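You operate a simulated robot arm through the tools that you are given. There is no shell and no other tool. Be economical: measure what you need, move in short steps, check, and stop when the job is done.

You run a simulated two-armed robot. Do the job below in one go: nothing can be reset, and whatever is moved stays where it is left.

JOB
Put the ring with green band on the top of the stock bench away on the lower shelf of the parts trolley. Push the stock bench drawer shut. Put the cup with red rim in the sink. Put the round cap with purple grip on the soak tub away on the lower shelf of the parts trolley. Take the yellow tag from the top between the rack and the sink and put it on the top of the parts trolley. Put one of the cup with blue rims from the draining rack on the top of the low steel bench. Put two of the cup with green rims from the draining rack on the middle shelf of the stock rack. The order is free. Set down upright: cup with red rim, cup with blue rim, cup with green rim.

Only the result counts: the job must be done as asked and must still hold three seconds after the hand-in. Knocking over, shifting, dropping, spilling or breaking anything else fails it. Lids that push on must go on centred and level and be pressed home; caps that screw on are set level and turned clockwise until they are tight.

ROBOT AND FRAMES
Two 7-joint arms with two-finger grippers on one trunk, on a base that drives. Base frame: it is fixed to the floor where the robot stands at the start and does not move with it; the origin is under the middle of the robot, x ahead of it, y to its left, z up; the surface under the hand at the start is at about z = 0.8. Units: m, rad, N and s.
The left shoulder is at the start at [0.078, 0.151, 0.988], the right one opposite. With the tool pointing down near the work surface each hand reaches from about 0.3 to 0.8 m from the robot's upright axis, wherever it stands, measured 20 degrees to its own side. Places, roughly: cup with blue rim [-7.5, 1, 1]; cup with green rim [-7.5, 1.25, 1]; cup with red rim [-5, 1.5, 0.75]; lower shelf of the parts trolley [-6.1, 4.1, 0.3]; middle shelf of the stock rack [-4.4, 4.1, 0.8]; ring with green band (8x7x5 cm) [0.7, 0.2, 0.8]; round cap with purple grip (10x10x8 cm) [-7.7, 2.6, 0.7]; sink [-7.7, 2, 0.7]; stock bench drawer [0.4, 0.9, 0.7]; top of the low steel bench [-7.8, -0.5, 0.6]; top of the parts trolley [-6.1, 4.1, 0.8]; yellow tag [-7.75, 1.5, 1]. Payload 2.54 kg a hand.
The TCP of each hand is the grasp point between the finger pads, 0.03 m short of the fingertips. In the tool frame z runs along the fingers and y along their closing line. The gripper opens to 0.116 m. The gripper's body begins 0.095 m behind the TCP.
Orientation is that of the tool frame in the base frame, as a unit quaternion [x, y, z, w]. With the fingers straight down and closing along the base's y, the tool's x points along the base's -x, its y along +y and its z along -z.

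CONTROLS
- The arms move only by the tool nudge_tool. It takes "left_rows", "right_rows" or both (then of equal length, played together; a hand with none holds still); each is a list that holds one entry, the list of rows, each a list of 7 numbers: the turn, a rotation vector about the tool's x, y, z in rad, then the shift along the tool's x, y, z in m, then the opening in per cent of the stroke, from 0 (shut) to 100 (fully open). In form: [[[ax, ay, az, tx, ty, tz, fingers], ...]]. A call has 1 to 12 rows; each row is the pose to reach, as a shift and turn from the pose commanded when the call began, along the tool's axes at that moment. A row lasts 0.2 s, in which the tool goes at most 0.05 m and 0.15 rad; a call with a longer step from one row to the next is refused whole, and so is a gripper value outside its range. A pose out of reach is approached as far as the arm can. The call stops where the force on the tool passes 40 N (or 10 N more than at its start, if that is more) or the arm is blocked; 0.2 s more then pass. Each finger travels about 0.072 m/s and halts on what it meets, pressing with about 32 N; the grip force reading is that of the motor and also rises with nothing between the fingers. The clock runs only during rows and for 0.2 s after the last one: add rows that repeat a pose to give the fingers time. The reply holds the time, the measured pose of the TCP, the force on the tool along the base axes, the opening and the grip force, in the units named above and with some noise, with the torque about the TCP (base axes, N m) and any sound that the robot's microphone picked up.
- Cameras (640 x 400 px; columns grow to the right, rows downward): "scene" is now at [0.1362, 0.0652, 1.1384]; the picture's right is [0.69, -0.72, 0.00], its down [-0.19, -0.19, -0.96] and it looks along [0.69, 0.67, -0.27] (base axes); focal length 214 px, centre (320, 200). "left" rides on the left gripper at [0.069, 0.015, -0.122] in its tool frame; the picture's right is [-0.21, 0.98, 0.00], its down [-0.83, -0.18, -0.53] and it looks along [-0.52, -0.11, 0.85] (tool axes); focal length 251 px, centre (320, 200). "right" rides on the right gripper at [0.069, -0.015, -0.122] in its tool frame; the picture's right is [0.21, 0.98, 0.00], its down [-0.83, 0.18, -0.53] and it looks along [-0.52, 0.11, 0.85] (tool axes); focal length 251 px, centre (320, 200). There is no depth. A picture from a camera that has moved, and an enlarged one, comes with that camera's place and axes in the base frame and with its lens.
- capture(camera): a new picture of that camera. No time passes.
- slide_trunk(by): slides the trunk up (or, below 0, down) by that many m; the arms and the scene camera ride with it, the base frame stays. It gives what a move gives, with no picture.
- steer(legs): drives the robot by 1 to 6 legs, each [ahead, left, turn to the left] in m, m and rad, along the robot's own axes; the way and the turn of a leg run together, so that a leg with both is an arc; at most 1.5 m and 3.142 rad a leg. The arms and the cameras ride along, it lands a little off, and it stops where it bumps. It gives what a move gives.
- head_to(pan, tilt): turns the head with the scene camera to pan (to the left, within 1.396 rad either way) and tilt (down, from -0.506 to 1.204), counted from straight ahead of the robot. It gives what a move gives.
- zoom(camera, box): a new picture of the part [left, top, right, bottom] of that camera's present view, enlarged. No time passes.
- sign_off(): hands the job in; it is judged then, once.

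Work in short steps. Places have to be worked out from the pictures, the camera data and where the tool is seen: move nearer, look again, correct. Check each grasp and each placing, and mend what went wrong. You have 217 turns and 220 pictures in all, those below and enlarged ones among them. Open the grippers and draw the arms clear of the work before you hand the job in, unless the task says otherwise.

The tools are called after "Emit:" as a command line: name --argument value ..., lists and objects as JSON in quotes. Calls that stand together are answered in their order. nudge_tool: Moves the arms, as the interface text tells. Its arguments: {"type":"object","properties":{"left_rows":{"type":"array","items":{"type":"array","items":{"type":"array","items":{"type":"number"}}}},"right_rows":{"type":"array","items":{"type":"array","items":{"type":"array","items":{"type":"number"}}}}},"required":[]} The other tools are called the same way: slide_trunk (by) slides the trunk up or down; steer (legs) drives the base; head_to (pan, tilt) turns the head that bears the scene camera; capture (camera) takes a picture; zoom (camera, box) takes an enlarged picture of a part of a camera's view; sign_off () hands the job in.

At the start:

```text
time: 0.0
left_tcp_pos: [0.4003, 0.5337, 1.0841]
left_orientation: [0.001, 1.0, 0.001, 0.001]
left_contact_force: [-1.2, -0.1, -0.8]
left_ft_torque: [0.0, -0.01, -0.02]
left_width: 0.1158
left_finger_force: 0.1
right_tcp_pos: [0.406, 0.0307, 1.1138]
right_orientation: [0.0, 1.0, 0.001, 0.0]
right_contact_force: [-0.6, -0.3, 0.2]
right_ft_torque: [-0.02, -0.02, 0.03]
right_width: 0.1158
right_finger_force: 0.0
trunk travel left (down, up): [-0.225, 0.064]
robot x, y, heading: [0.0033, 0.0002, 0.004]
head pan, tilt: [0.768, 0.271]
```

scene: 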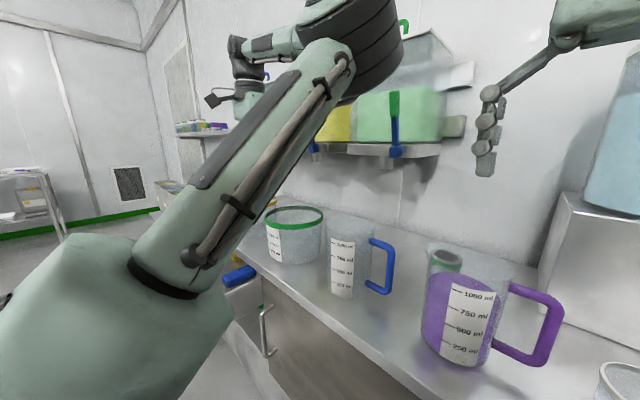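
right: 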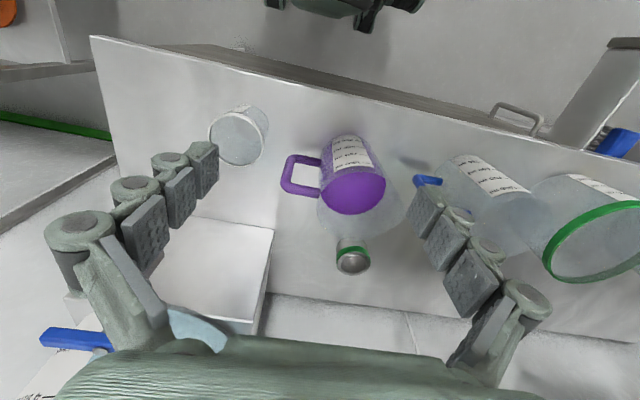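
left: 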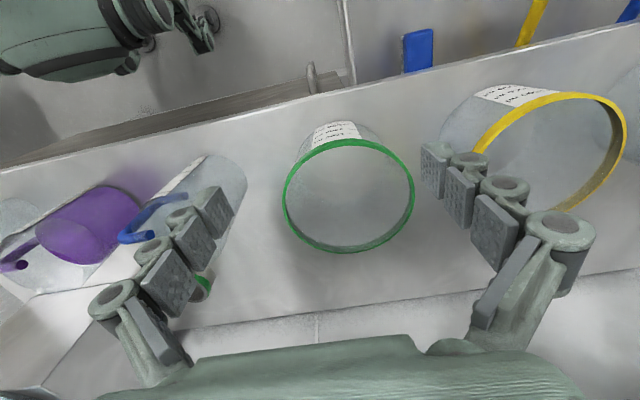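

I start by looking at the bench straight ahead to find the ring and drawer.

Emit:
head_to --pan 0.2 --tilt 0.5

Emit:
capture --camera "scene"

Emit:
zoom --camera "right" --box '[200, 80, 520, 300]'

```text
time: 1.0
left_tcp_pos: [0.3998, 0.5345, 1.0824]
left_orientation: [0.001, 1.0, 0.0, -0.001]
left_contact_force: [0.8, 0.0, 1.1]
left_ft_torque: [-0.03, 0.0, 0.0]
left_width: 0.1158
left_finger_force: 0.0
right_tcp_pos: [0.4055, 0.0308, 1.1139]
right_orientation: [0.0, 1.0, 0.001, 0.0]
right_contact_force: [0.3, -0.5, 0.3]
right_ft_torque: [-0.05, -0.03, 0.01]
right_width: 0.1159
right_finger_force: 0.1
trunk travel left (down, up): [-0.225, 0.064]
robot x, y, heading: [-0.0011, 0.0013, 0.002]
head pan, tilt: [0.201, 0.499]
```

```text
216 pictures are left
camera scene: at [0.1581, 0.0185, 1.1173], right [0.2, -0.98, 0.0], down [-0.47, -0.1, -0.88], along [0.86, 0.18, -0.48], focal length 214 px, centre (320, 200)
```

scene: 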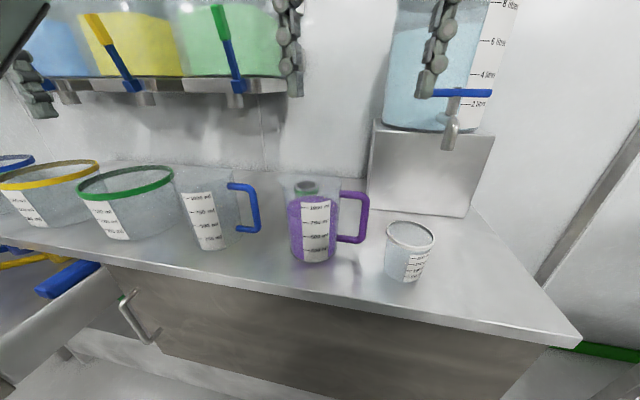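

```text
1.82 times, centred on (360, 190) of right
camera zoom: at [0.3364, 0.0165, 1.2364], right [-0.21, 0.98, 0.0], down [0.83, 0.18, 0.53], along [0.52, 0.12, -0.85], focal length 457 px, centre (247, 218)
```

zoom: 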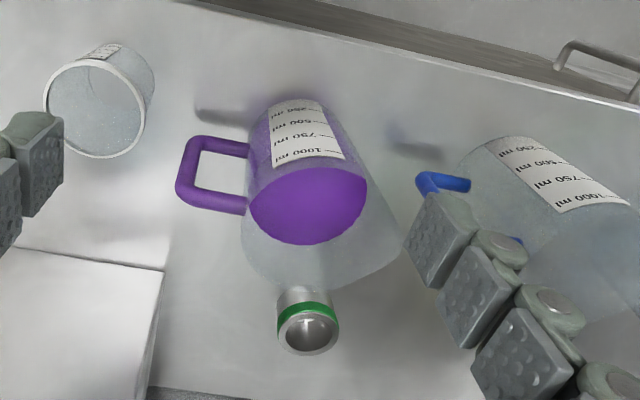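

The ring stands behind the purple jug at about (0.707, 0.173), top z≈0.85. I look left for the drawer before moving the base.

Emit:
head_to --pan 1.1 --tilt 0.7

Emit:
capture --camera "scene"

```text
time: 2.2
left_tcp_pos: [0.4003, 0.5342, 1.0835]
left_orientation: [0.0, 1.0, 0.001, 0.0]
left_contact_force: [-0.3, 1.1, 0.3]
left_ft_torque: [0.0, 0.01, 0.01]
left_width: 0.1159
left_finger_force: 0.0
right_tcp_pos: [0.4057, 0.0298, 1.1139]
right_orientation: [0.0, 1.0, 0.001, 0.001]
right_contact_force: [-0.3, 0.1, 0.6]
right_ft_torque: [0.0, 0.03, 0.02]
right_width: 0.116
right_finger_force: 0.1
trunk travel left (down, up): [-0.225, 0.064]
robot x, y, heading: [0.0029, -0.0006, -0.001]
head pan, tilt: [1.1, 0.7]
```

```text
214 pictures are left
camera scene: at [0.1076, 0.076, 1.0996], right [0.89, -0.45, 0.0], down [-0.29, -0.57, -0.77], along [0.35, 0.68, -0.64], focal length 214 px, centre (320, 200)
```

scene: 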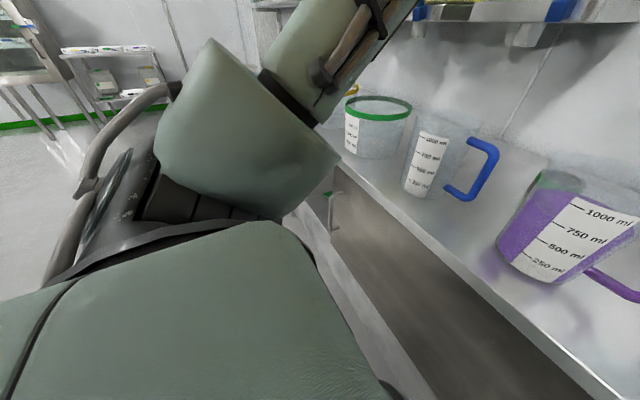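

The left arm reaches the ring straight from here. I first take the right hand out of the way to the right, and swing the left hand to y≈0.17.

Emit:
nudge_tool --left_rows '[[[0, 0, 0, 0, 0, 0, 100], [0, 0, 0, 0, -0.02, -0.02, 100], [0, 0, 0, 0, -0.06, -0.03, 100], [0, 0, 0, 0, -0.1, -0.03, 100], [0, 0, 0, 0, -0.145, -0.03, 100], [0, 0, 0, 0, -0.19, -0.03, 100], [0, 0, 0, 0, -0.235, -0.03, 100], [0, 0, 0, 0, -0.28, -0.03, 100], [0, 0, 0, 0, -0.32, -0.03, 100], [0, 0, 0, 0, -0.361, -0.03, 100]]]' --right_rows '[[[0, 0, 0, 0, -0.04, 0, 100], [0, 0, 0, 0.02, -0.08, 0, 100], [0, 0, 0, 0.04, -0.12, 0, 100], [0, 0, 0, 0.05, -0.16, 0, 100], [0, 0, 0, 0.05, -0.2, 0, 100], [0, 0, 0, 0.05, -0.2, 0, 100], [0, 0, 0, 0.05, -0.2, 0, 100], [0, 0, 0, 0.05, -0.2, 0, 100], [0, 0, 0, 0.05, -0.2, 0, 100], [0, 0, 0, 0.05, -0.2, 0, 100]]]'

Emit:
capture --camera "left"

Emit:
capture --camera "scene"

```text
time: 4.4
left_tcp_pos: [0.4043, 0.3851, 1.1237]
left_orientation: [0.0, 1.0, 0.0, 0.0]
left_contact_force: [-0.3, -0.5, -0.8]
left_ft_torque: [0.03, 0.01, 0.01]
left_width: 0.116
left_finger_force: 0.0
left hand out of reach, approached as far as the arm can: row 5, 6, 7, 8, 9, 10
right_tcp_pos: [0.3569, -0.1728, 1.1131]
right_orientation: [0.001, 1.0, 0.001, 0.0]
right_contact_force: [0.1, 0.1, -0.4]
right_ft_torque: [-0.01, 0.03, -0.04]
right_width: 0.1162
right_finger_force: 0.0
trunk travel left (down, up): [-0.225, 0.064]
robot x, y, heading: [0.0018, 0.0012, -0.004]
head pan, tilt: [1.1, 0.7]
```

```text
213 pictures are left
camera left: at [0.3355, 0.402, 1.2451], right [0.22, 0.98, 0.0], down [0.83, -0.18, 0.53], along [0.52, -0.12, -0.85], focal length 251 px, centre (320, 200)
```

left: 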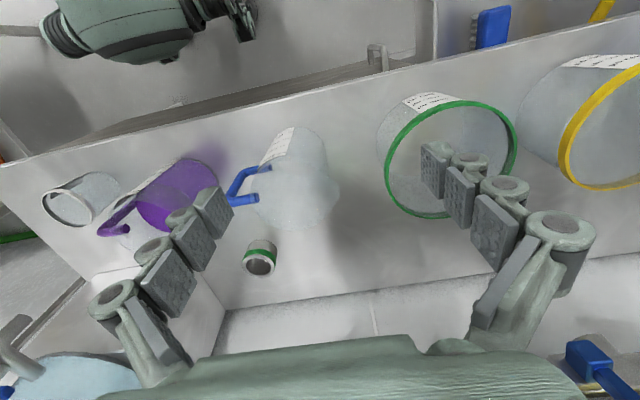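

```text
212 pictures are left
camera scene: at [0.1076, 0.076, 1.0996], right [0.89, -0.45, 0.0], down [-0.29, -0.57, -0.76], along [0.35, 0.68, -0.64], focal length 214 px, centre (320, 200)
```

scene: 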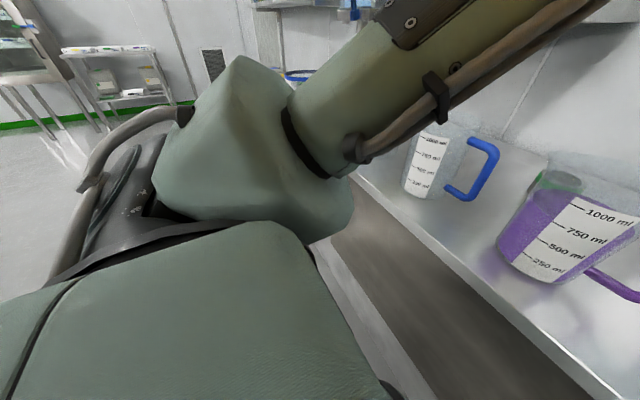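

The arm could not come that far inward this close to the trunk. I'll go forward diagonally, checking how the command reference behaves.

Emit:
nudge_tool --left_rows '[[[0, 0, 0, -0.04, 0, 0, 100], [0, 0, 0, -0.08, 0, 0, 100]]]'

```text
time: 5.0
left_tcp_pos: [0.4873, 0.3802, 1.1262]
left_orientation: [0.0, 1.0, 0.001, -0.001]
left_contact_force: [-0.4, -0.1, 0.8]
left_ft_torque: [-0.01, -0.01, -0.01]
left_width: 0.1159
left_finger_force: 0.0
right_tcp_pos: [0.357, -0.1713, 1.1128]
right_orientation: [0.0, 1.0, 0.0, 0.0]
right_contact_force: [0.3, 0.2, 0.4]
right_ft_torque: [0.03, 0.01, 0.02]
right_width: 0.1159
right_finger_force: 0.0
trunk travel left (down, up): [-0.225, 0.064]
robot x, y, heading: [0.0019, -0.0015, 0.002]
head pan, tilt: [1.1, 0.7]
```

Reference is the reached pose. Now diagonally to above the ring, lowering to z≈1.05.

Emit:
nudge_tool --left_rows '[[[0, 0, 0, -0.02, -0.03, 0.02, 100], [0, 0, 0, -0.04, -0.06, 0.04, 100], [0, 0, 0, -0.07, -0.09, 0.055, 100], [0, 0, 0, -0.1, -0.12, 0.07, 100], [0, 0, 0, -0.13, -0.15, 0.075, 100], [0, 0, 0, -0.16, -0.175, 0.075, 100], [0, 0, 0, -0.19, -0.19, 0.075, 100], [0, 0, 0, -0.21, -0.2, 0.075, 100]]]'

Emit:
capture --camera "left"

Emit:
head_to --pan 0.2 --tilt 0.4

Emit:
capture --camera "scene"

```text
time: 6.8
left_tcp_pos: [0.6958, 0.1794, 1.0534]
left_orientation: [0.0, 1.0, 0.001, 0.0]
left_contact_force: [1.2, 0.5, 0.9]
left_ft_torque: [-0.02, 0.02, -0.02]
left_width: 0.116
left_finger_force: 0.0
left hand out of reach, approached as far as the arm can: row 2
right_tcp_pos: [0.3577, -0.1724, 1.1142]
right_orientation: [0.0, 1.0, 0.001, -0.001]
right_contact_force: [-0.3, 0.0, 0.6]
right_ft_torque: [0.01, 0.07, -0.01]
right_width: 0.116
right_finger_force: 0.0
trunk travel left (down, up): [-0.225, 0.064]
robot x, y, heading: [-0.0026, -0.0017, 0.0]
head pan, tilt: [1.1, 0.7]
```

```text
211 pictures are left
camera left: at [0.6273, 0.1948, 1.175], right [0.21, 0.98, 0.0], down [0.83, -0.18, 0.53], along [0.52, -0.11, -0.85], focal length 251 px, centre (320, 200)
```

left: 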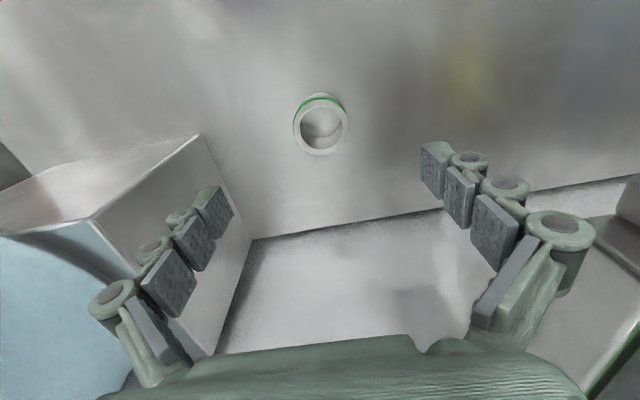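

```text
time: 8.0
left_tcp_pos: [0.695, 0.178, 1.0553]
left_orientation: [0.0, 1.0, 0.0, 0.002]
left_contact_force: [0.2, -0.4, 0.8]
left_ft_torque: [0.01, -0.02, -0.02]
left_width: 0.1159
left_finger_force: 0.0
right_tcp_pos: [0.357, -0.1729, 1.1142]
right_orientation: [0.0, 1.0, 0.001, 0.0]
right_contact_force: [-0.2, 0.3, -0.4]
right_ft_torque: [0.0, 0.03, 0.0]
right_width: 0.1158
right_finger_force: 0.0
trunk travel left (down, up): [-0.225, 0.064]
robot x, y, heading: [0.0017, -0.0001, 0.003]
head pan, tilt: [0.201, 0.4]
```

```text
210 pictures are left
camera scene: at [0.1598, 0.0188, 1.1264], right [0.2, -0.98, 0.0], down [-0.38, -0.08, -0.92], along [0.9, 0.18, -0.39], focal length 214 px, centre (320, 200)
```

scene: 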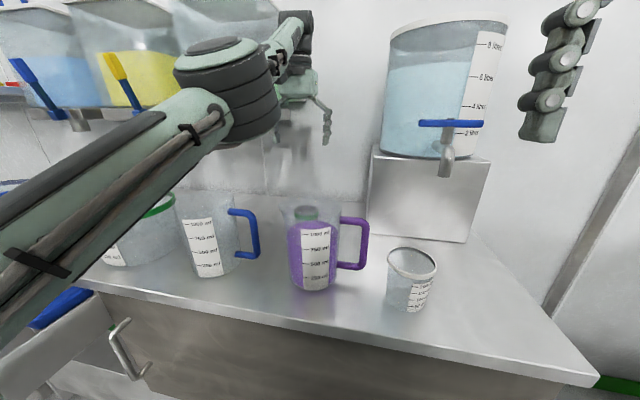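

Before lowering I want to know whether the left forearm would clear the jug and bucket. I turn the right hand so its camera sees the left arm from the side.

Emit:
nudge_tool --right_rows '[[[0, 0, -0.14, 0, 0, 0, 100], [0, 0, -0.28, 0, 0, 0, 100], [0, 0, -0.42, 0, 0, 0, 100], [0, 0, -0.56, 0, 0, 0, 100], [0, 0, -0.7, 0, 0, 0, 100]]]'

Emit:
nudge_tool --right_rows '[[[0, -0.14, 0, 0, 0, 0, 100], [0, -0.28, 0, 0, 0, 0, 100], [0, -0.42, 0, 0, 0, 0, 100], [0, -0.56, 0, 0, 0, 0, 100]]]'

Emit:
capture --camera "right"

```text
time: 9.2
left_tcp_pos: [0.6952, 0.1787, 1.0542]
left_orientation: [0.001, 1.0, 0.0, 0.002]
left_contact_force: [0.0, 0.1, 0.2]
left_ft_torque: [0.05, -0.03, -0.02]
left_width: 0.1159
left_finger_force: 0.1
right_tcp_pos: [0.3551, -0.1687, 1.1132]
right_orientation: [-0.344, 0.939, 0.0, 0.001]
right_contact_force: [0.0, -0.7, 0.1]
right_ft_torque: [-0.01, 0.0, 0.0]
right_width: 0.1161
right_finger_force: 0.1
trunk travel left (down, up): [-0.225, 0.064]
robot x, y, heading: [0.0019, -0.0017, 0.002]
head pan, tilt: [0.201, 0.4]
```

```text
time: 10.2
left_tcp_pos: [0.6954, 0.1776, 1.0544]
left_orientation: [0.001, 1.0, 0.0, 0.002]
left_contact_force: [0.1, -0.7, -0.2]
left_ft_torque: [0.01, 0.01, 0.02]
left_width: 0.1158
left_finger_force: 0.0
right_tcp_pos: [0.3549, -0.1703, 1.1138]
right_orientation: [-0.328, 0.902, 0.096, 0.262]
right_contact_force: [0.2, 0.2, -0.7]
right_ft_torque: [-0.03, 0.03, -0.05]
right_width: 0.1165
right_finger_force: 0.1
trunk travel left (down, up): [-0.225, 0.064]
robot x, y, heading: [0.0011, 0.0002, -0.001]
head pan, tilt: [0.201, 0.4]
```

```text
209 pictures are left
camera right: at [0.2705, -0.26, 1.1812], right [-0.77, 0.63, -0.11], down [0.2, 0.4, 0.89], along [0.61, 0.66, -0.44], focal length 251 px, centre (320, 200)
```

right: 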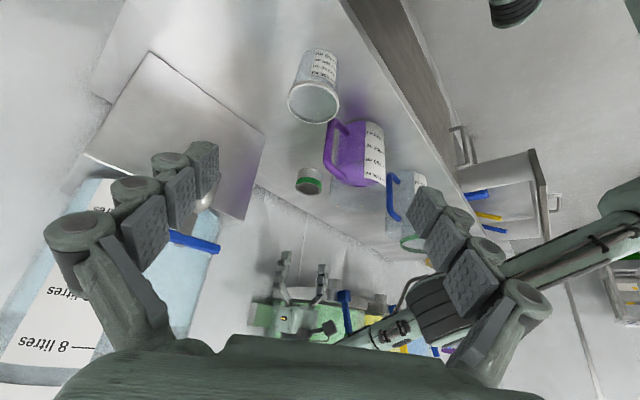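

The elbow is up at about (0.33, 0.13, 1.14), so the forearm stays high over the jugs. I lower to z≈0.93 over (0.715, 0.176) and look again.

Emit:
nudge_tool --left_rows '[[[0, 0, 0, -0.02, -0.003, 0.03, 100], [0, 0, 0, -0.02, -0.003, 0.07, 100], [0, 0, 0, -0.02, -0.003, 0.1, 100], [0, 0, 0, -0.02, -0.003, 0.125, 100]]]'

Emit:
capture --camera "left"

Emit:
capture --camera "scene"

Emit:
capture --camera "right"

```text
time: 11.2
left_tcp_pos: [0.7157, 0.1756, 0.9284]
left_orientation: [0.001, 1.0, 0.001, 0.0]
left_contact_force: [0.7, 0.3, -0.2]
left_ft_torque: [-0.02, -0.01, 0.01]
left_width: 0.1161
left_finger_force: 0.1
left hand out of reach, approached as far as the arm can: row 1
right_tcp_pos: [0.3557, -0.1692, 1.1135]
right_orientation: [-0.33, 0.902, 0.096, 0.26]
right_contact_force: [-0.5, 0.5, -0.7]
right_ft_torque: [0.01, 0.01, 0.02]
right_width: 0.1159
right_finger_force: 0.0
trunk travel left (down, up): [-0.225, 0.064]
robot x, y, heading: [-0.0011, 0.0022, 0.002]
head pan, tilt: [0.201, 0.4]
```

```text
208 pictures are left
camera left: at [0.6467, 0.19, 1.0501], right [0.22, 0.98, 0.0], down [0.83, -0.18, 0.53], along [0.52, -0.11, -0.85], focal length 251 px, centre (320, 200)
```

left: 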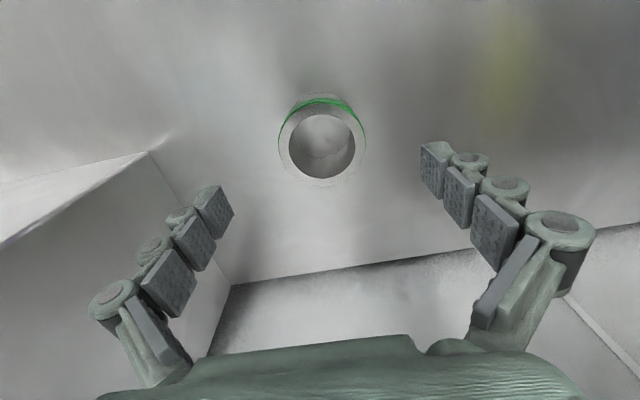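

```text
207 pictures are left
camera scene: at [0.16, 0.0188, 1.1264], right [0.2, -0.98, 0.0], down [-0.38, -0.08, -0.92], along [0.9, 0.18, -0.39], focal length 214 px, centre (320, 200)
```

scene: 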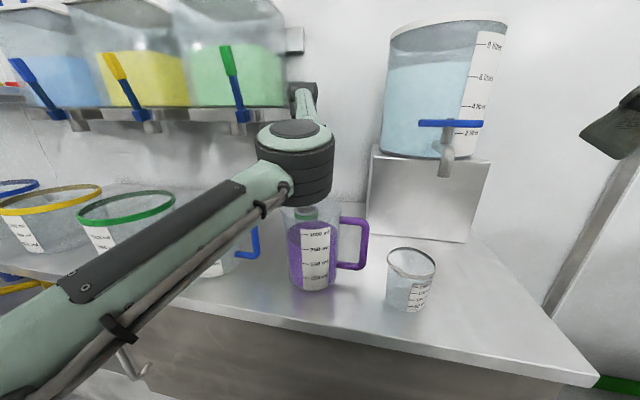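

```text
206 pictures are left
camera right: at [0.2709, -0.2597, 1.1813], right [-0.77, 0.63, -0.11], down [0.2, 0.41, 0.89], along [0.61, 0.66, -0.44], focal length 251 px, centre (320, 200)
```

right: 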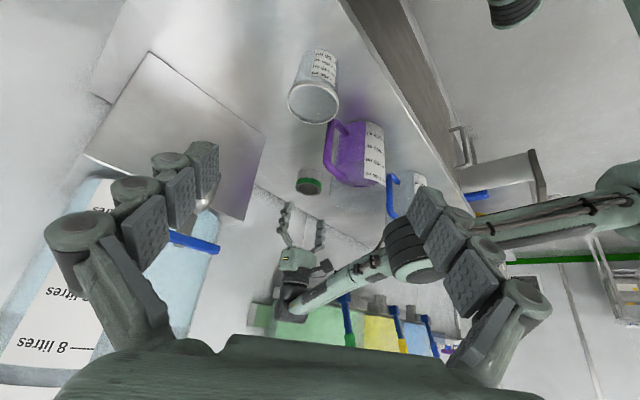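

The elbow drops towards the jug as I go down, so I raise the trunk fully for more clearance.

Emit:
slide_trunk --by 0.06

Emit:
nudge_tool --left_rows '[[[0, 0, 0, 0, 0, 0.03, 100], [0, 0, 0, 0, 0, 0.06, 100], [0, 0, 0, 0, 0, 0.09, 100]]]'

Emit:
capture --camera "left"

Emit:
capture --camera "scene"

Emit:
capture --camera "right"

```text
time: 12.2
left_tcp_pos: [0.7151, 0.1748, 0.9894]
left_orientation: [0.001, 1.0, 0.001, 0.0]
left_contact_force: [0.0, 0.0, -0.8]
left_ft_torque: [0.01, 0.01, 0.0]
left_width: 0.1163
left_finger_force: 0.1
right_tcp_pos: [0.3555, -0.1692, 1.1748]
right_orientation: [-0.33, 0.903, 0.095, 0.259]
right_contact_force: [0.6, 0.3, -0.3]
right_ft_torque: [0.01, 0.05, -0.02]
right_width: 0.1161
right_finger_force: 0.0
trunk travel left (down, up): [-0.285, 0.004]
robot x, y, heading: [0.0028, 0.0016, -0.004]
head pan, tilt: [0.201, 0.4]
```

```text
time: 13.0
left_tcp_pos: [0.7155, 0.1724, 0.8988]
left_orientation: [0.001, 1.0, 0.001, 0.0]
left_contact_force: [0.8, -0.5, -1.4]
left_ft_torque: [0.03, 0.0, -0.02]
left_width: 0.1161
left_finger_force: 0.1
right_tcp_pos: [0.3561, -0.169, 1.1739]
right_orientation: [-0.329, 0.903, 0.095, 0.26]
right_contact_force: [0.9, 0.2, 0.2]
right_ft_torque: [-0.01, 0.01, -0.03]
right_width: 0.1162
right_finger_force: 0.1
trunk travel left (down, up): [-0.285, 0.004]
robot x, y, heading: [-0.0014, 0.0032, 0.005]
head pan, tilt: [0.201, 0.4]
```

```text
205 pictures are left
camera left: at [0.6477, 0.1883, 1.021], right [0.22, 0.98, 0.0], down [0.83, -0.18, 0.53], along [0.52, -0.11, -0.85], focal length 251 px, centre (320, 200)
```

left: 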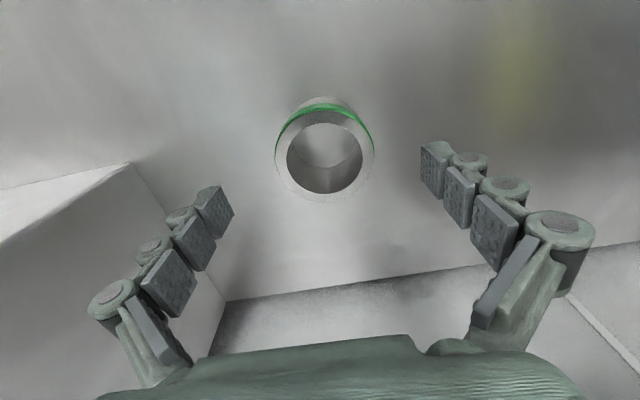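

```text
204 pictures are left
camera scene: at [0.1601, 0.0188, 1.1864], right [0.2, -0.98, 0.0], down [-0.38, -0.08, -0.92], along [0.9, 0.18, -0.39], focal length 214 px, centre (320, 200)
```

scene: 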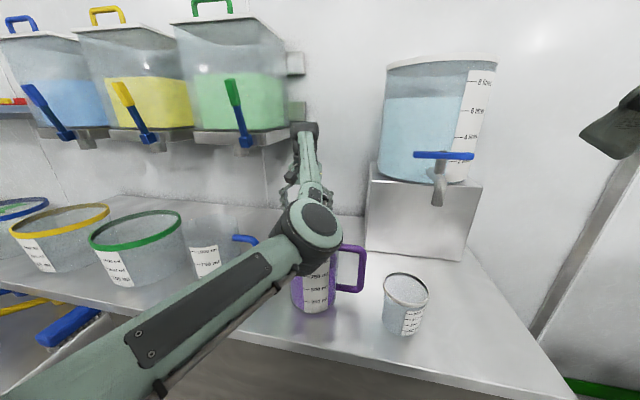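

```text
203 pictures are left
camera right: at [0.2711, -0.2597, 1.2413], right [-0.77, 0.63, -0.11], down [0.2, 0.41, 0.89], along [0.61, 0.66, -0.44], focal length 251 px, centre (320, 200)
```

right: 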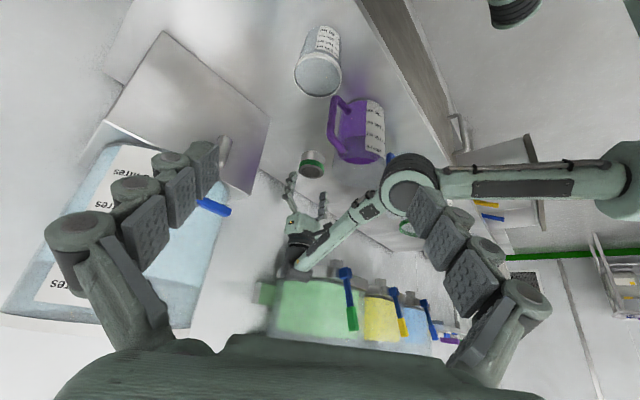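

Ring is at (0.714, 0.180), top ≈0.857. The elbow margin over the jug would be thin, so I lift, back the base off 6 cm so the arm gets straighter, and come again.

Emit:
nudge_tool --left_rows '[[[0, 0, 0, 0, 0, -0.04, 100], [0, 0, 0, 0, 0, -0.07, 100]]]'

Emit:
steer --legs '[[-0.06, 0, 0]]'

Emit:
nudge_tool --left_rows '[[[0, 0, 0, -0.03, 0.003, 0, 100], [0, 0, 0, -0.06, 0.006, 0.02, 100], [0, 0, 0, -0.06, 0.006, 0.05, 100]]]'

Emit:
capture --camera "left"

Emit:
capture --camera "scene"

Emit:
capture --camera "right"

```text
time: 13.6
left_tcp_pos: [0.7157, 0.1715, 0.9694]
left_orientation: [0.001, 1.0, 0.001, 0.0]
left_contact_force: [-0.2, 0.0, -0.4]
left_ft_torque: [-0.03, 0.03, -0.02]
left_width: 0.1162
left_finger_force: 0.1
right_tcp_pos: [0.3555, -0.171, 1.1748]
right_orientation: [-0.33, 0.903, 0.094, 0.26]
right_contact_force: [-0.6, -0.3, -0.3]
right_ft_torque: [-0.01, -0.05, 0.04]
right_width: 0.1159
right_finger_force: 0.1
trunk travel left (down, up): [-0.285, 0.004]
robot x, y, heading: [0.0006, 0.0017, -0.001]
head pan, tilt: [0.201, 0.4]
```

```text
time: 14.6
left_tcp_pos: [0.6536, 0.172, 0.9697]
left_orientation: [0.001, 1.0, 0.0, 0.001]
left_contact_force: [-0.9, -0.1, -0.5]
left_ft_torque: [-0.01, -0.01, 0.01]
left_width: 0.116
left_finger_force: 0.0
right_tcp_pos: [0.2928, -0.1688, 1.1746]
right_orientation: [-0.329, 0.903, 0.094, 0.261]
right_contact_force: [-0.4, -0.1, 0.4]
right_ft_torque: [0.0, 0.01, -0.02]
right_width: 0.1164
right_finger_force: 0.0
trunk travel left (down, up): [-0.285, 0.004]
robot x, y, heading: [-0.0639, 0.0014, 0.003]
head pan, tilt: [0.201, 0.4]
```

```text
time: 15.4
left_tcp_pos: [0.6947, 0.1784, 0.9187]
left_orientation: [0.001, 1.0, 0.001, 0.001]
left_contact_force: [-0.2, 0.1, 0.3]
left_ft_torque: [-0.01, 0.01, -0.03]
left_width: 0.1159
left_finger_force: 0.0
left hand out of reach, approached as far as the arm can: row 2, 3
right_tcp_pos: [0.2957, -0.1686, 1.1744]
right_orientation: [-0.329, 0.903, 0.095, 0.259]
right_contact_force: [-0.6, 0.9, -0.5]
right_ft_torque: [0.01, 0.03, 0.0]
right_width: 0.1159
right_finger_force: 0.1
trunk travel left (down, up): [-0.285, 0.004]
robot x, y, heading: [-0.0582, -0.0002, -0.001]
head pan, tilt: [0.201, 0.4]
```

```text
202 pictures are left
camera left: at [0.6265, 0.1947, 1.0405], right [0.22, 0.98, 0.0], down [0.82, -0.18, 0.54], along [0.52, -0.11, -0.84], focal length 251 px, centre (320, 200)
```

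left: 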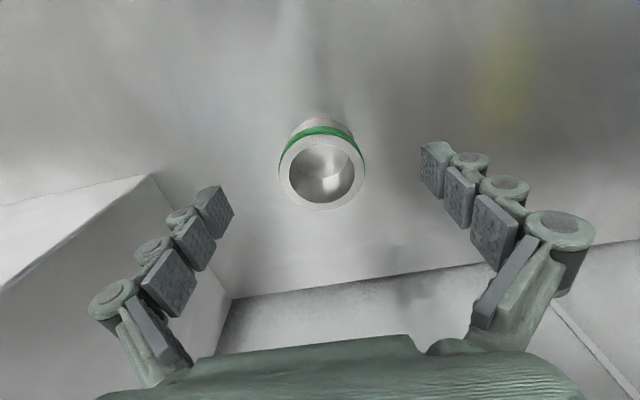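

```text
201 pictures are left
camera scene: at [0.0992, 0.0188, 1.1863], right [0.2, -0.98, 0.0], down [-0.38, -0.08, -0.92], along [0.9, 0.18, -0.39], focal length 214 px, centre (320, 200)
```

scene: 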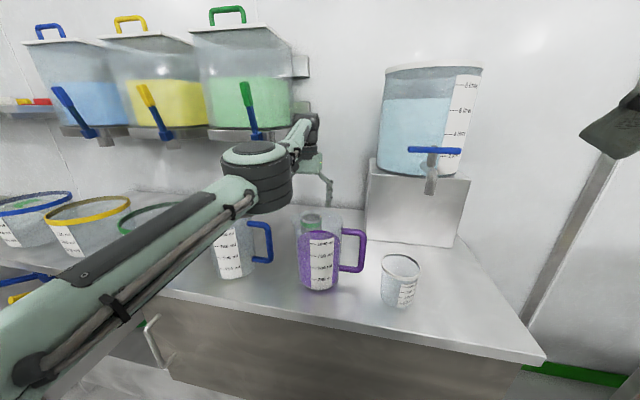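

```text
200 pictures are left
camera right: at [0.21, -0.2598, 1.2413], right [-0.77, 0.63, -0.11], down [0.2, 0.41, 0.89], along [0.61, 0.66, -0.44], focal length 251 px, centre (320, 200)
```

right: 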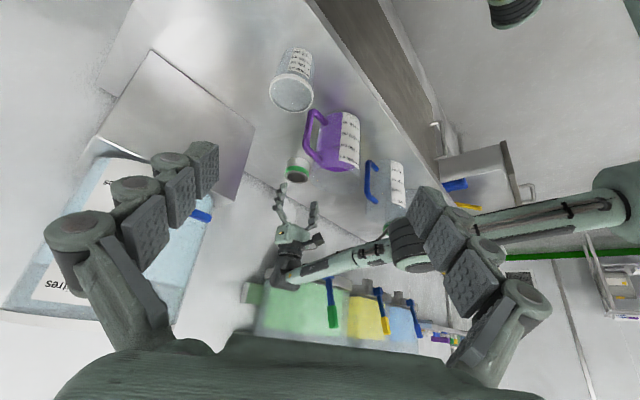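

Elbow is now high and clear; I'm just slightly short. Drive 3 cm forward, then set x to 0.714 and descend to about 0.86.

Emit:
steer --legs '[[0.028, 0, 0]]'

Emit:
nudge_tool --left_rows '[[[0, 0, 0, 0.003, 0, 0.02, 100], [0, 0, 0, 0.006, 0, 0.04, 100]]]'

Emit:
capture --camera "left"

Emit:
capture --camera "scene"

```text
time: 16.2
left_tcp_pos: [0.7225, 0.1787, 0.9189]
left_orientation: [0.002, 1.0, 0.001, 0.001]
left_contact_force: [0.6, 0.3, 0.0]
left_ft_torque: [-0.01, 0.04, 0.0]
left_width: 0.1161
left_finger_force: 0.2
right_tcp_pos: [0.3212, -0.1689, 1.1737]
right_orientation: [-0.329, 0.903, 0.096, 0.26]
right_contact_force: [0.8, 0.1, 0.0]
right_ft_torque: [-0.01, 0.03, 0.0]
right_width: 0.116
right_finger_force: 0.1
trunk travel left (down, up): [-0.285, 0.004]
robot x, y, heading: [-0.0365, 0.0008, -0.002]
head pan, tilt: [0.201, 0.4]
```

```text
time: 16.8
left_tcp_pos: [0.7144, 0.1778, 0.8774]
left_orientation: [0.003, 1.0, 0.001, 0.001]
left_contact_force: [0.6, 0.4, -0.2]
left_ft_torque: [0.01, 0.0, 0.03]
left_width: 0.116
left_finger_force: 0.0
right_tcp_pos: [0.3217, -0.1697, 1.1733]
right_orientation: [-0.329, 0.903, 0.095, 0.259]
right_contact_force: [0.2, 0.6, -0.4]
right_ft_torque: [0.01, -0.01, 0.0]
right_width: 0.1156
right_finger_force: 0.0
trunk travel left (down, up): [-0.285, 0.004]
robot x, y, heading: [-0.0313, 0.0014, 0.001]
head pan, tilt: [0.201, 0.4]
```

```text
199 pictures are left
camera left: at [0.6459, 0.1934, 1.0005], right [0.22, 0.98, 0.0], down [0.82, -0.18, 0.54], along [0.52, -0.11, -0.84], focal length 251 px, centre (320, 200)
```

left: 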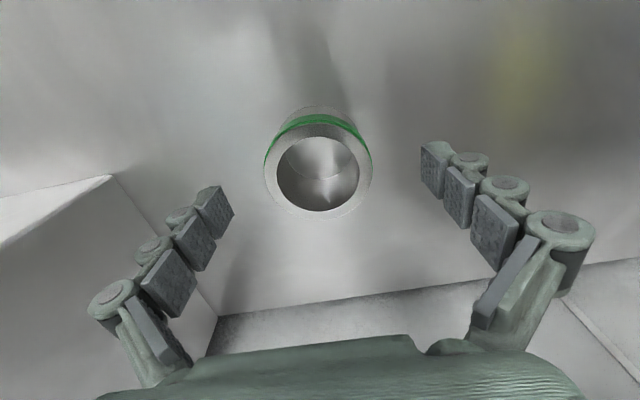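

```text
198 pictures are left
camera scene: at [0.1257, 0.0187, 1.1864], right [0.2, -0.98, 0.0], down [-0.38, -0.08, -0.92], along [0.9, 0.18, -0.39], focal length 214 px, centre (320, 200)
```

scene: 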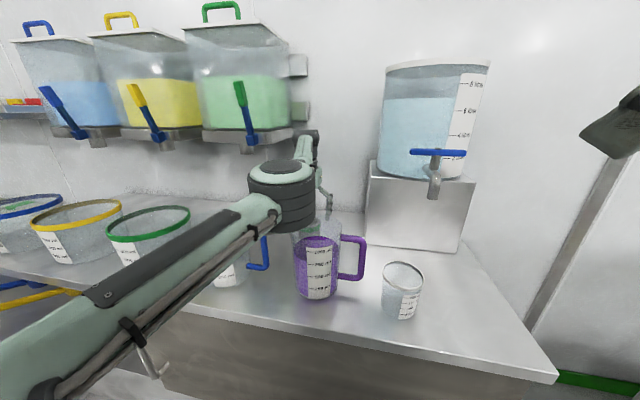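

Aligned in x and y; elbow bottom still ~1.02. I go down to z≈0.845 and close.

Emit:
nudge_tool --left_rows '[[[0, 0, 0, 0.002, 0.002, 0.02, 100], [0, 0, 0, 0.002, 0.002, 0.034, 100], [0, 0, 0, 0.002, 0.002, 0.034, 40], [0, 0, 0, 0.002, 0.002, 0.034, 20], [0, 0, 0, 0.002, 0.002, 0.034, 20], [0, 0, 0, 0.002, 0.002, 0.034, 20]]]'

Emit:
capture --camera "left"

```text
time: 18.2
left_tcp_pos: [0.7124, 0.1773, 0.8478]
left_orientation: [0.002, 1.0, 0.001, 0.002]
left_contact_force: [-0.2, -1.2, 3.4]
left_ft_torque: [-0.21, -0.02, 0.02]
left_width: 0.0712
left_finger_force: 32.6
right_tcp_pos: [0.3202, -0.1707, 1.1737]
right_orientation: [-0.329, 0.903, 0.095, 0.261]
right_contact_force: [-0.3, 0.2, -0.4]
right_ft_torque: [-0.05, 0.03, -0.02]
right_width: 0.1157
right_finger_force: 0.1
trunk travel left (down, up): [-0.285, 0.004]
robot x, y, heading: [-0.0359, -0.0033, 0.002]
head pan, tilt: [0.201, 0.4]
```

```text
197 pictures are left
camera left: at [0.6448, 0.1932, 0.9689], right [0.22, 0.98, 0.0], down [0.82, -0.18, 0.54], along [0.52, -0.12, -0.84], focal length 251 px, centre (320, 200)
```

left: 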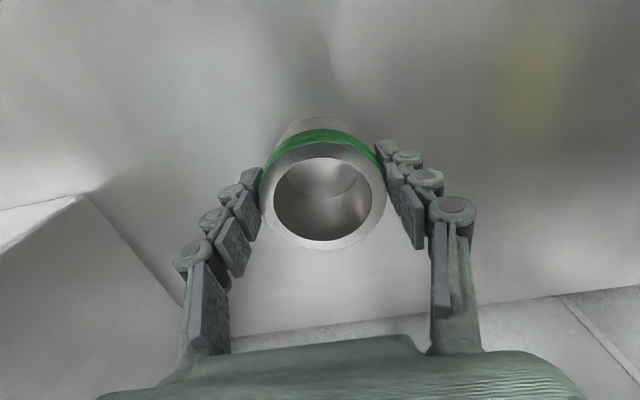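

Held at 0.071 m. Lift straight up 0.2 m.

Emit:
nudge_tool --left_rows '[[[0, 0, 0, 0, 0, -0.03, 20], [0, 0, 0, 0, 0, -0.07, 20], [0, 0, 0, 0, 0, -0.11, 20], [0, 0, 0, 0, 0, -0.15, 20], [0, 0, 0, 0, 0, -0.2, 20]]]'

Emit:
capture --camera "left"

Emit:
capture --camera "right"

```text
time: 19.4
left_tcp_pos: [0.6951, 0.1845, 1.0333]
left_orientation: [0.002, 1.0, 0.0, 0.002]
left_contact_force: [-1.1, 0.7, -2.5]
left_ft_torque: [-0.01, 0.0, -0.02]
left_width: 0.0707
left_finger_force: 31.6
left hand out of reach, approached as far as the arm can: row 4, 5
right_tcp_pos: [0.3222, -0.1676, 1.1749]
right_orientation: [-0.329, 0.903, 0.095, 0.259]
right_contact_force: [-1.0, 0.6, 0.3]
right_ft_torque: [-0.05, 0.04, -0.01]
right_width: 0.1159
right_finger_force: 0.0
trunk travel left (down, up): [-0.285, 0.004]
robot x, y, heading: [-0.0372, 0.0006, -0.001]
head pan, tilt: [0.201, 0.4]
```

```text
196 pictures are left
camera left: at [0.6262, 0.2013, 1.1543], right [0.22, 0.98, 0.0], down [0.82, -0.18, 0.54], along [0.52, -0.12, -0.84], focal length 251 px, centre (320, 200)
```

left: 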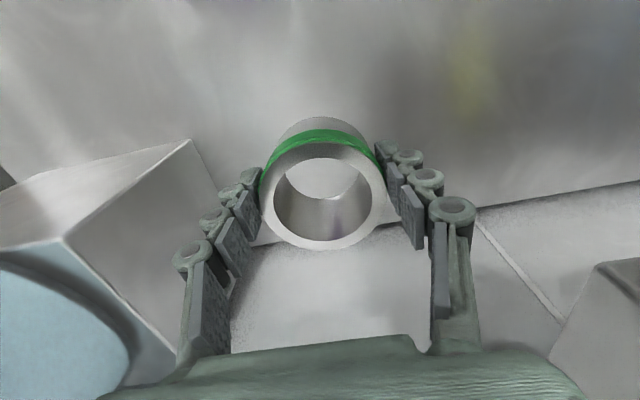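

```text
195 pictures are left
camera right: at [0.236, -0.2587, 1.2417], right [-0.77, 0.63, -0.11], down [0.2, 0.41, 0.89], along [0.61, 0.66, -0.44], focal length 251 px, centre (320, 200)
```

right: 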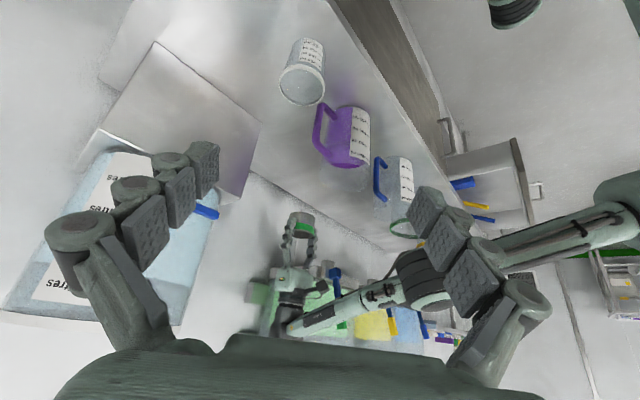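

Held. Raise a bit more while coming slightly back, before passing over the jug.

Emit:
nudge_tool --left_rows '[[[0, 0, 0, 0.02, 0, -0.04, 20], [0, 0, 0, 0.04, 0, -0.08, 20], [0, 0, 0, 0.07, 0, -0.1, 20], [0, 0, 0, 0.11, 0.01, -0.1, 20], [0, 0, 0, 0.15, 0.02, -0.1, 20], [0, 0, 0, 0.19, 0.05, -0.1, 20], [0, 0, 0, 0.22, 0.08, -0.1, 20], [0, 0, 0, 0.25, 0.11, -0.1, 20]]]'

Emit:
head_to --pan 0.9 --tilt 0.7

Emit:
capture --camera "scene"

Emit:
capture --camera "right"

```text
time: 21.2
left_tcp_pos: [0.4473, 0.3052, 1.1231]
left_orientation: [-0.004, 1.0, -0.021, -0.008]
left_contact_force: [0.0, 0.9, -1.9]
left_ft_torque: [-0.03, -0.01, 0.0]
left_width: 0.0662
left_finger_force: 32.6
right_tcp_pos: [0.3215, -0.169, 1.1751]
right_orientation: [-0.329, 0.903, 0.095, 0.26]
right_contact_force: [0.2, -0.2, 1.2]
right_ft_torque: [-0.05, 0.01, 0.0]
right_width: 0.1161
right_finger_force: 0.0
trunk travel left (down, up): [-0.285, 0.004]
robot x, y, heading: [-0.0356, 0.0012, -0.0]
head pan, tilt: [0.201, 0.4]
```

```text
time: 22.2
left_tcp_pos: [0.4479, 0.2973, 1.1339]
left_orientation: [0.0, 1.0, -0.002, 0.001]
left_contact_force: [0.0, -0.1, -1.7]
left_ft_torque: [0.0, 0.02, 0.0]
left_width: 0.0659
left_finger_force: 32.3
right_tcp_pos: [0.321, -0.1694, 1.1742]
right_orientation: [-0.33, 0.903, 0.095, 0.259]
right_contact_force: [-1.0, 0.2, 0.5]
right_ft_torque: [0.0, 0.02, -0.01]
right_width: 0.1162
right_finger_force: 0.0
trunk travel left (down, up): [-0.285, 0.004]
robot x, y, heading: [-0.0342, -0.003, -0.002]
head pan, tilt: [0.901, 0.7]
```

```text
194 pictures are left
camera scene: at [0.1, 0.0675, 1.2034], right [0.72, -0.7, 0.0], down [-0.15, -0.15, -0.98], along [0.68, 0.7, -0.22], focal length 214 px, centre (320, 200)
```

scene: 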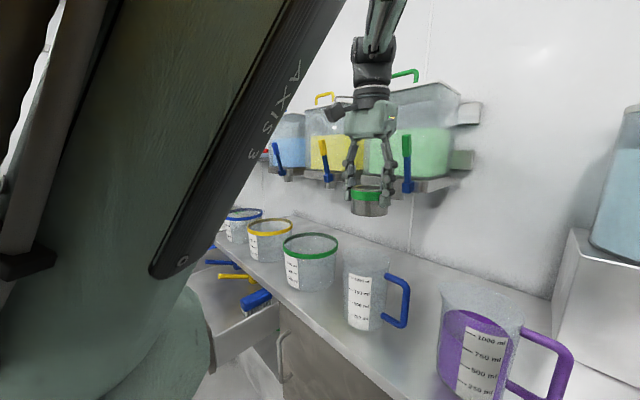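

```text
193 pictures are left
camera right: at [0.2366, -0.2596, 1.2414], right [-0.77, 0.63, -0.11], down [0.2, 0.41, 0.89], along [0.61, 0.66, -0.44], focal length 251 px, centre (320, 200)
```

right: 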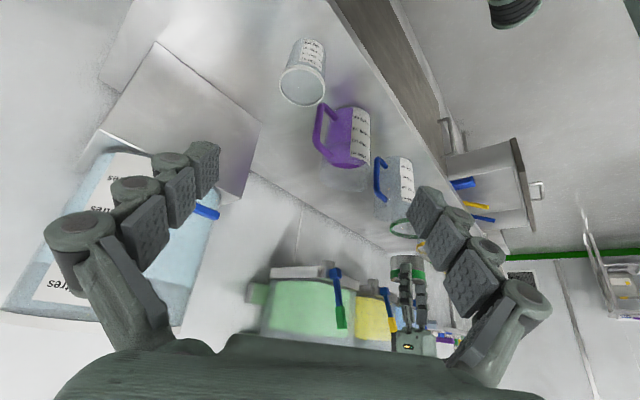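

The grip width shrank to 0.066; check whether the ring slipped.

Emit:
zoom --camera "scene" --box '[310, 120, 430, 230]'

Emit:
capture --camera "left"

```text
3.64 times, centred on (370, 175) of scene
camera zoom: at [0.1, 0.0675, 1.2034], right [0.72, -0.7, 0.0], down [-0.15, -0.15, -0.98], along [0.68, 0.7, -0.22], focal length 780 px, centre (138, 291)
```

zoom: 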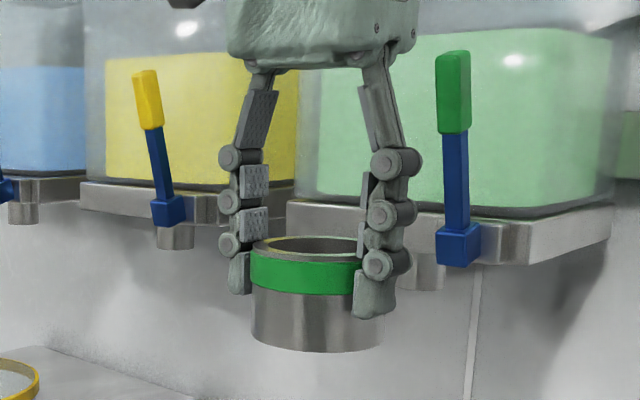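

```text
191 pictures are left
camera left: at [0.3787, 0.3132, 1.2553], right [0.21, 0.98, 0.0], down [0.82, -0.18, 0.54], along [0.52, -0.12, -0.84], focal length 251 px, centre (320, 200)
```

left: 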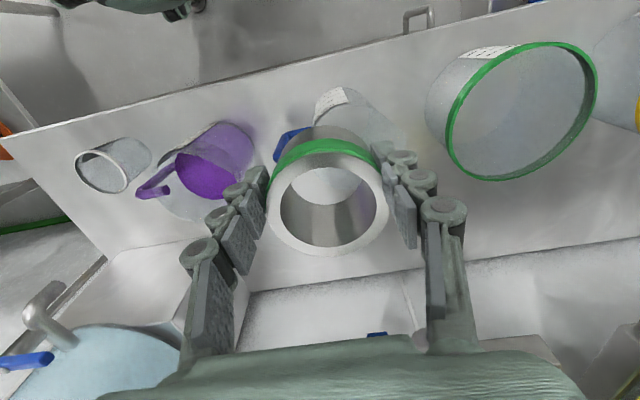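

The ring has shifted about 1.2 cm off the pad centre. I'll take it back to its free spot behind the jug, set it down and regrip it centred.

Emit:
nudge_tool --left_rows '[[[0, 0, 0, -0.025, 0, 0.01, 20], [0, 0, 0, -0.055, -0.01, 0.02, 20], [0, 0, 0, -0.085, -0.025, 0.03, 20], [0, 0, 0, -0.115, -0.045, 0.04, 20], [0, 0, 0, -0.145, -0.065, 0.05, 20], [0, 0, 0, -0.175, -0.085, 0.06, 20], [0, 0, 0, -0.2, -0.1, 0.075, 20], [0, 0, 0, -0.22, -0.11, 0.095, 20], [0, 0, 0, -0.235, -0.115, 0.12, 20]]]'

Emit:
capture --camera "left"

```text
time: 24.2
left_tcp_pos: [0.6821, 0.1809, 1.0148]
left_orientation: [0.001, 1.0, 0.001, 0.0]
left_contact_force: [-0.1, -0.1, -2.3]
left_ft_torque: [0.01, 0.04, -0.04]
left_width: 0.0657
left_finger_force: 32.2
right_tcp_pos: [0.3222, -0.1691, 1.1738]
right_orientation: [-0.328, 0.903, 0.096, 0.259]
right_contact_force: [-0.4, -0.1, 0.3]
right_ft_torque: [0.01, 0.0, -0.02]
right_width: 0.1161
right_finger_force: 0.1
trunk travel left (down, up): [-0.285, 0.004]
robot x, y, heading: [-0.0341, -0.0001, 0.003]
head pan, tilt: [0.901, 0.7]
```

```text
190 pictures are left
camera left: at [0.6133, 0.1963, 1.1356], right [0.22, 0.98, 0.0], down [0.83, -0.18, 0.53], along [0.52, -0.11, -0.85], focal length 251 px, centre (320, 200)
```

left: 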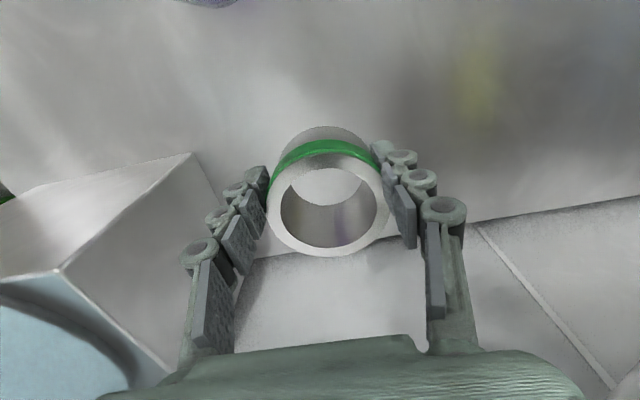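

Lower it to just touching at z≈0.849, where it was before.

Emit:
nudge_tool --left_rows '[[[0, 0, 0, 0, 0, 0.04, 20], [0, 0, 0, 0, 0, 0.08, 20], [0, 0, 0, 0, 0, 0.12, 20], [0, 0, 0, 0, 0, 0.15, 20], [0, 0, 0, 0, 0, 0.16, 20], [0, 0, 0, 0, 0, 0.166, 20], [0, 0, 0, 0, 0, 0.166, 20]]]'

Emit:
capture --camera "left"

```text
time: 25.9
left_tcp_pos: [0.6828, 0.1793, 0.8466]
left_orientation: [0.002, 1.0, 0.001, 0.001]
left_contact_force: [-0.5, -0.1, -3.4]
left_ft_torque: [-0.02, 0.03, 0.0]
left_width: 0.0656
left_finger_force: 31.9
right_tcp_pos: [0.3221, -0.1702, 1.1726]
right_orientation: [-0.328, 0.903, 0.095, 0.259]
right_contact_force: [-0.3, -0.5, -0.7]
right_ft_torque: [0.03, -0.02, -0.01]
right_width: 0.116
right_finger_force: 0.1
trunk travel left (down, up): [-0.285, 0.004]
robot x, y, heading: [-0.0333, 0.0042, -0.002]
head pan, tilt: [0.901, 0.7]
```

```text
189 pictures are left
camera left: at [0.6143, 0.1948, 0.9692], right [0.22, 0.98, 0.0], down [0.82, -0.18, 0.54], along [0.52, -0.12, -0.84], focal length 251 px, centre (320, 200)
```

left: 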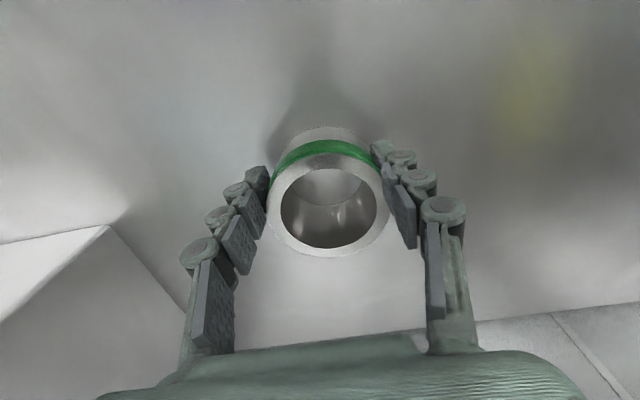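

No clear contact yet; step down a few more mm.

Emit:
nudge_tool --left_rows '[[[0, 0, 0, 0, 0, 0.003, 20], [0, 0, 0, 0, 0, 0.005, 20]]]'

```text
time: 26.4
left_tcp_pos: [0.6825, 0.179, 0.8466]
left_orientation: [0.002, 1.0, 0.001, 0.005]
left_contact_force: [1.2, -4.3, 16.0]
left_ft_torque: [-0.23, 0.29, 0.17]
left_width: 0.0654
left_finger_force: 31.8
right_tcp_pos: [0.3204, -0.1713, 1.1757]
right_orientation: [-0.33, 0.903, 0.095, 0.261]
right_contact_force: [0.2, -0.5, -0.4]
right_ft_torque: [0.02, 0.0, 0.01]
right_width: 0.116
right_finger_force: 0.0
trunk travel left (down, up): [-0.285, 0.004]
robot x, y, heading: [-0.035, 0.0031, -0.006]
head pan, tilt: [0.901, 0.7]
```

Contact. Open, shift forward ~1 cm and slightly down, and regrip.

Emit:
nudge_tool --left_rows '[[[0, 0, 0, 0, 0, -0.001, 60], [0, 0, 0, 0, 0, -0.001, 100], [0, 0, 0, 0, 0, -0.001, 100], [0, 0, 0, 0, 0, -0.001, 100]]]'

Emit:
capture --camera "left"

```text
time: 27.4
left_tcp_pos: [0.681, 0.1807, 0.843]
left_orientation: [0.001, 1.0, 0.0, 0.001]
left_contact_force: [0.2, 1.2, -0.1]
left_ft_torque: [0.0, 0.0, 0.03]
left_width: 0.116
left_finger_force: 0.1
right_tcp_pos: [0.3209, -0.1695, 1.1745]
right_orientation: [-0.329, 0.903, 0.094, 0.26]
right_contact_force: [0.4, -0.1, -0.4]
right_ft_torque: [-0.06, 0.0, 0.02]
right_width: 0.1159
right_finger_force: 0.0
trunk travel left (down, up): [-0.285, 0.004]
robot x, y, heading: [-0.0354, 0.0036, -0.0]
head pan, tilt: [0.901, 0.7]
```

```text
188 pictures are left
camera left: at [0.6131, 0.1962, 0.9655], right [0.22, 0.98, 0.0], down [0.82, -0.18, 0.54], along [0.52, -0.12, -0.84], focal length 251 px, centre (320, 200)
```

left: 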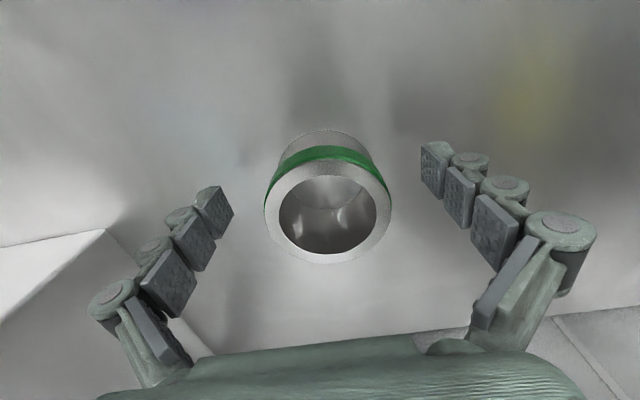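

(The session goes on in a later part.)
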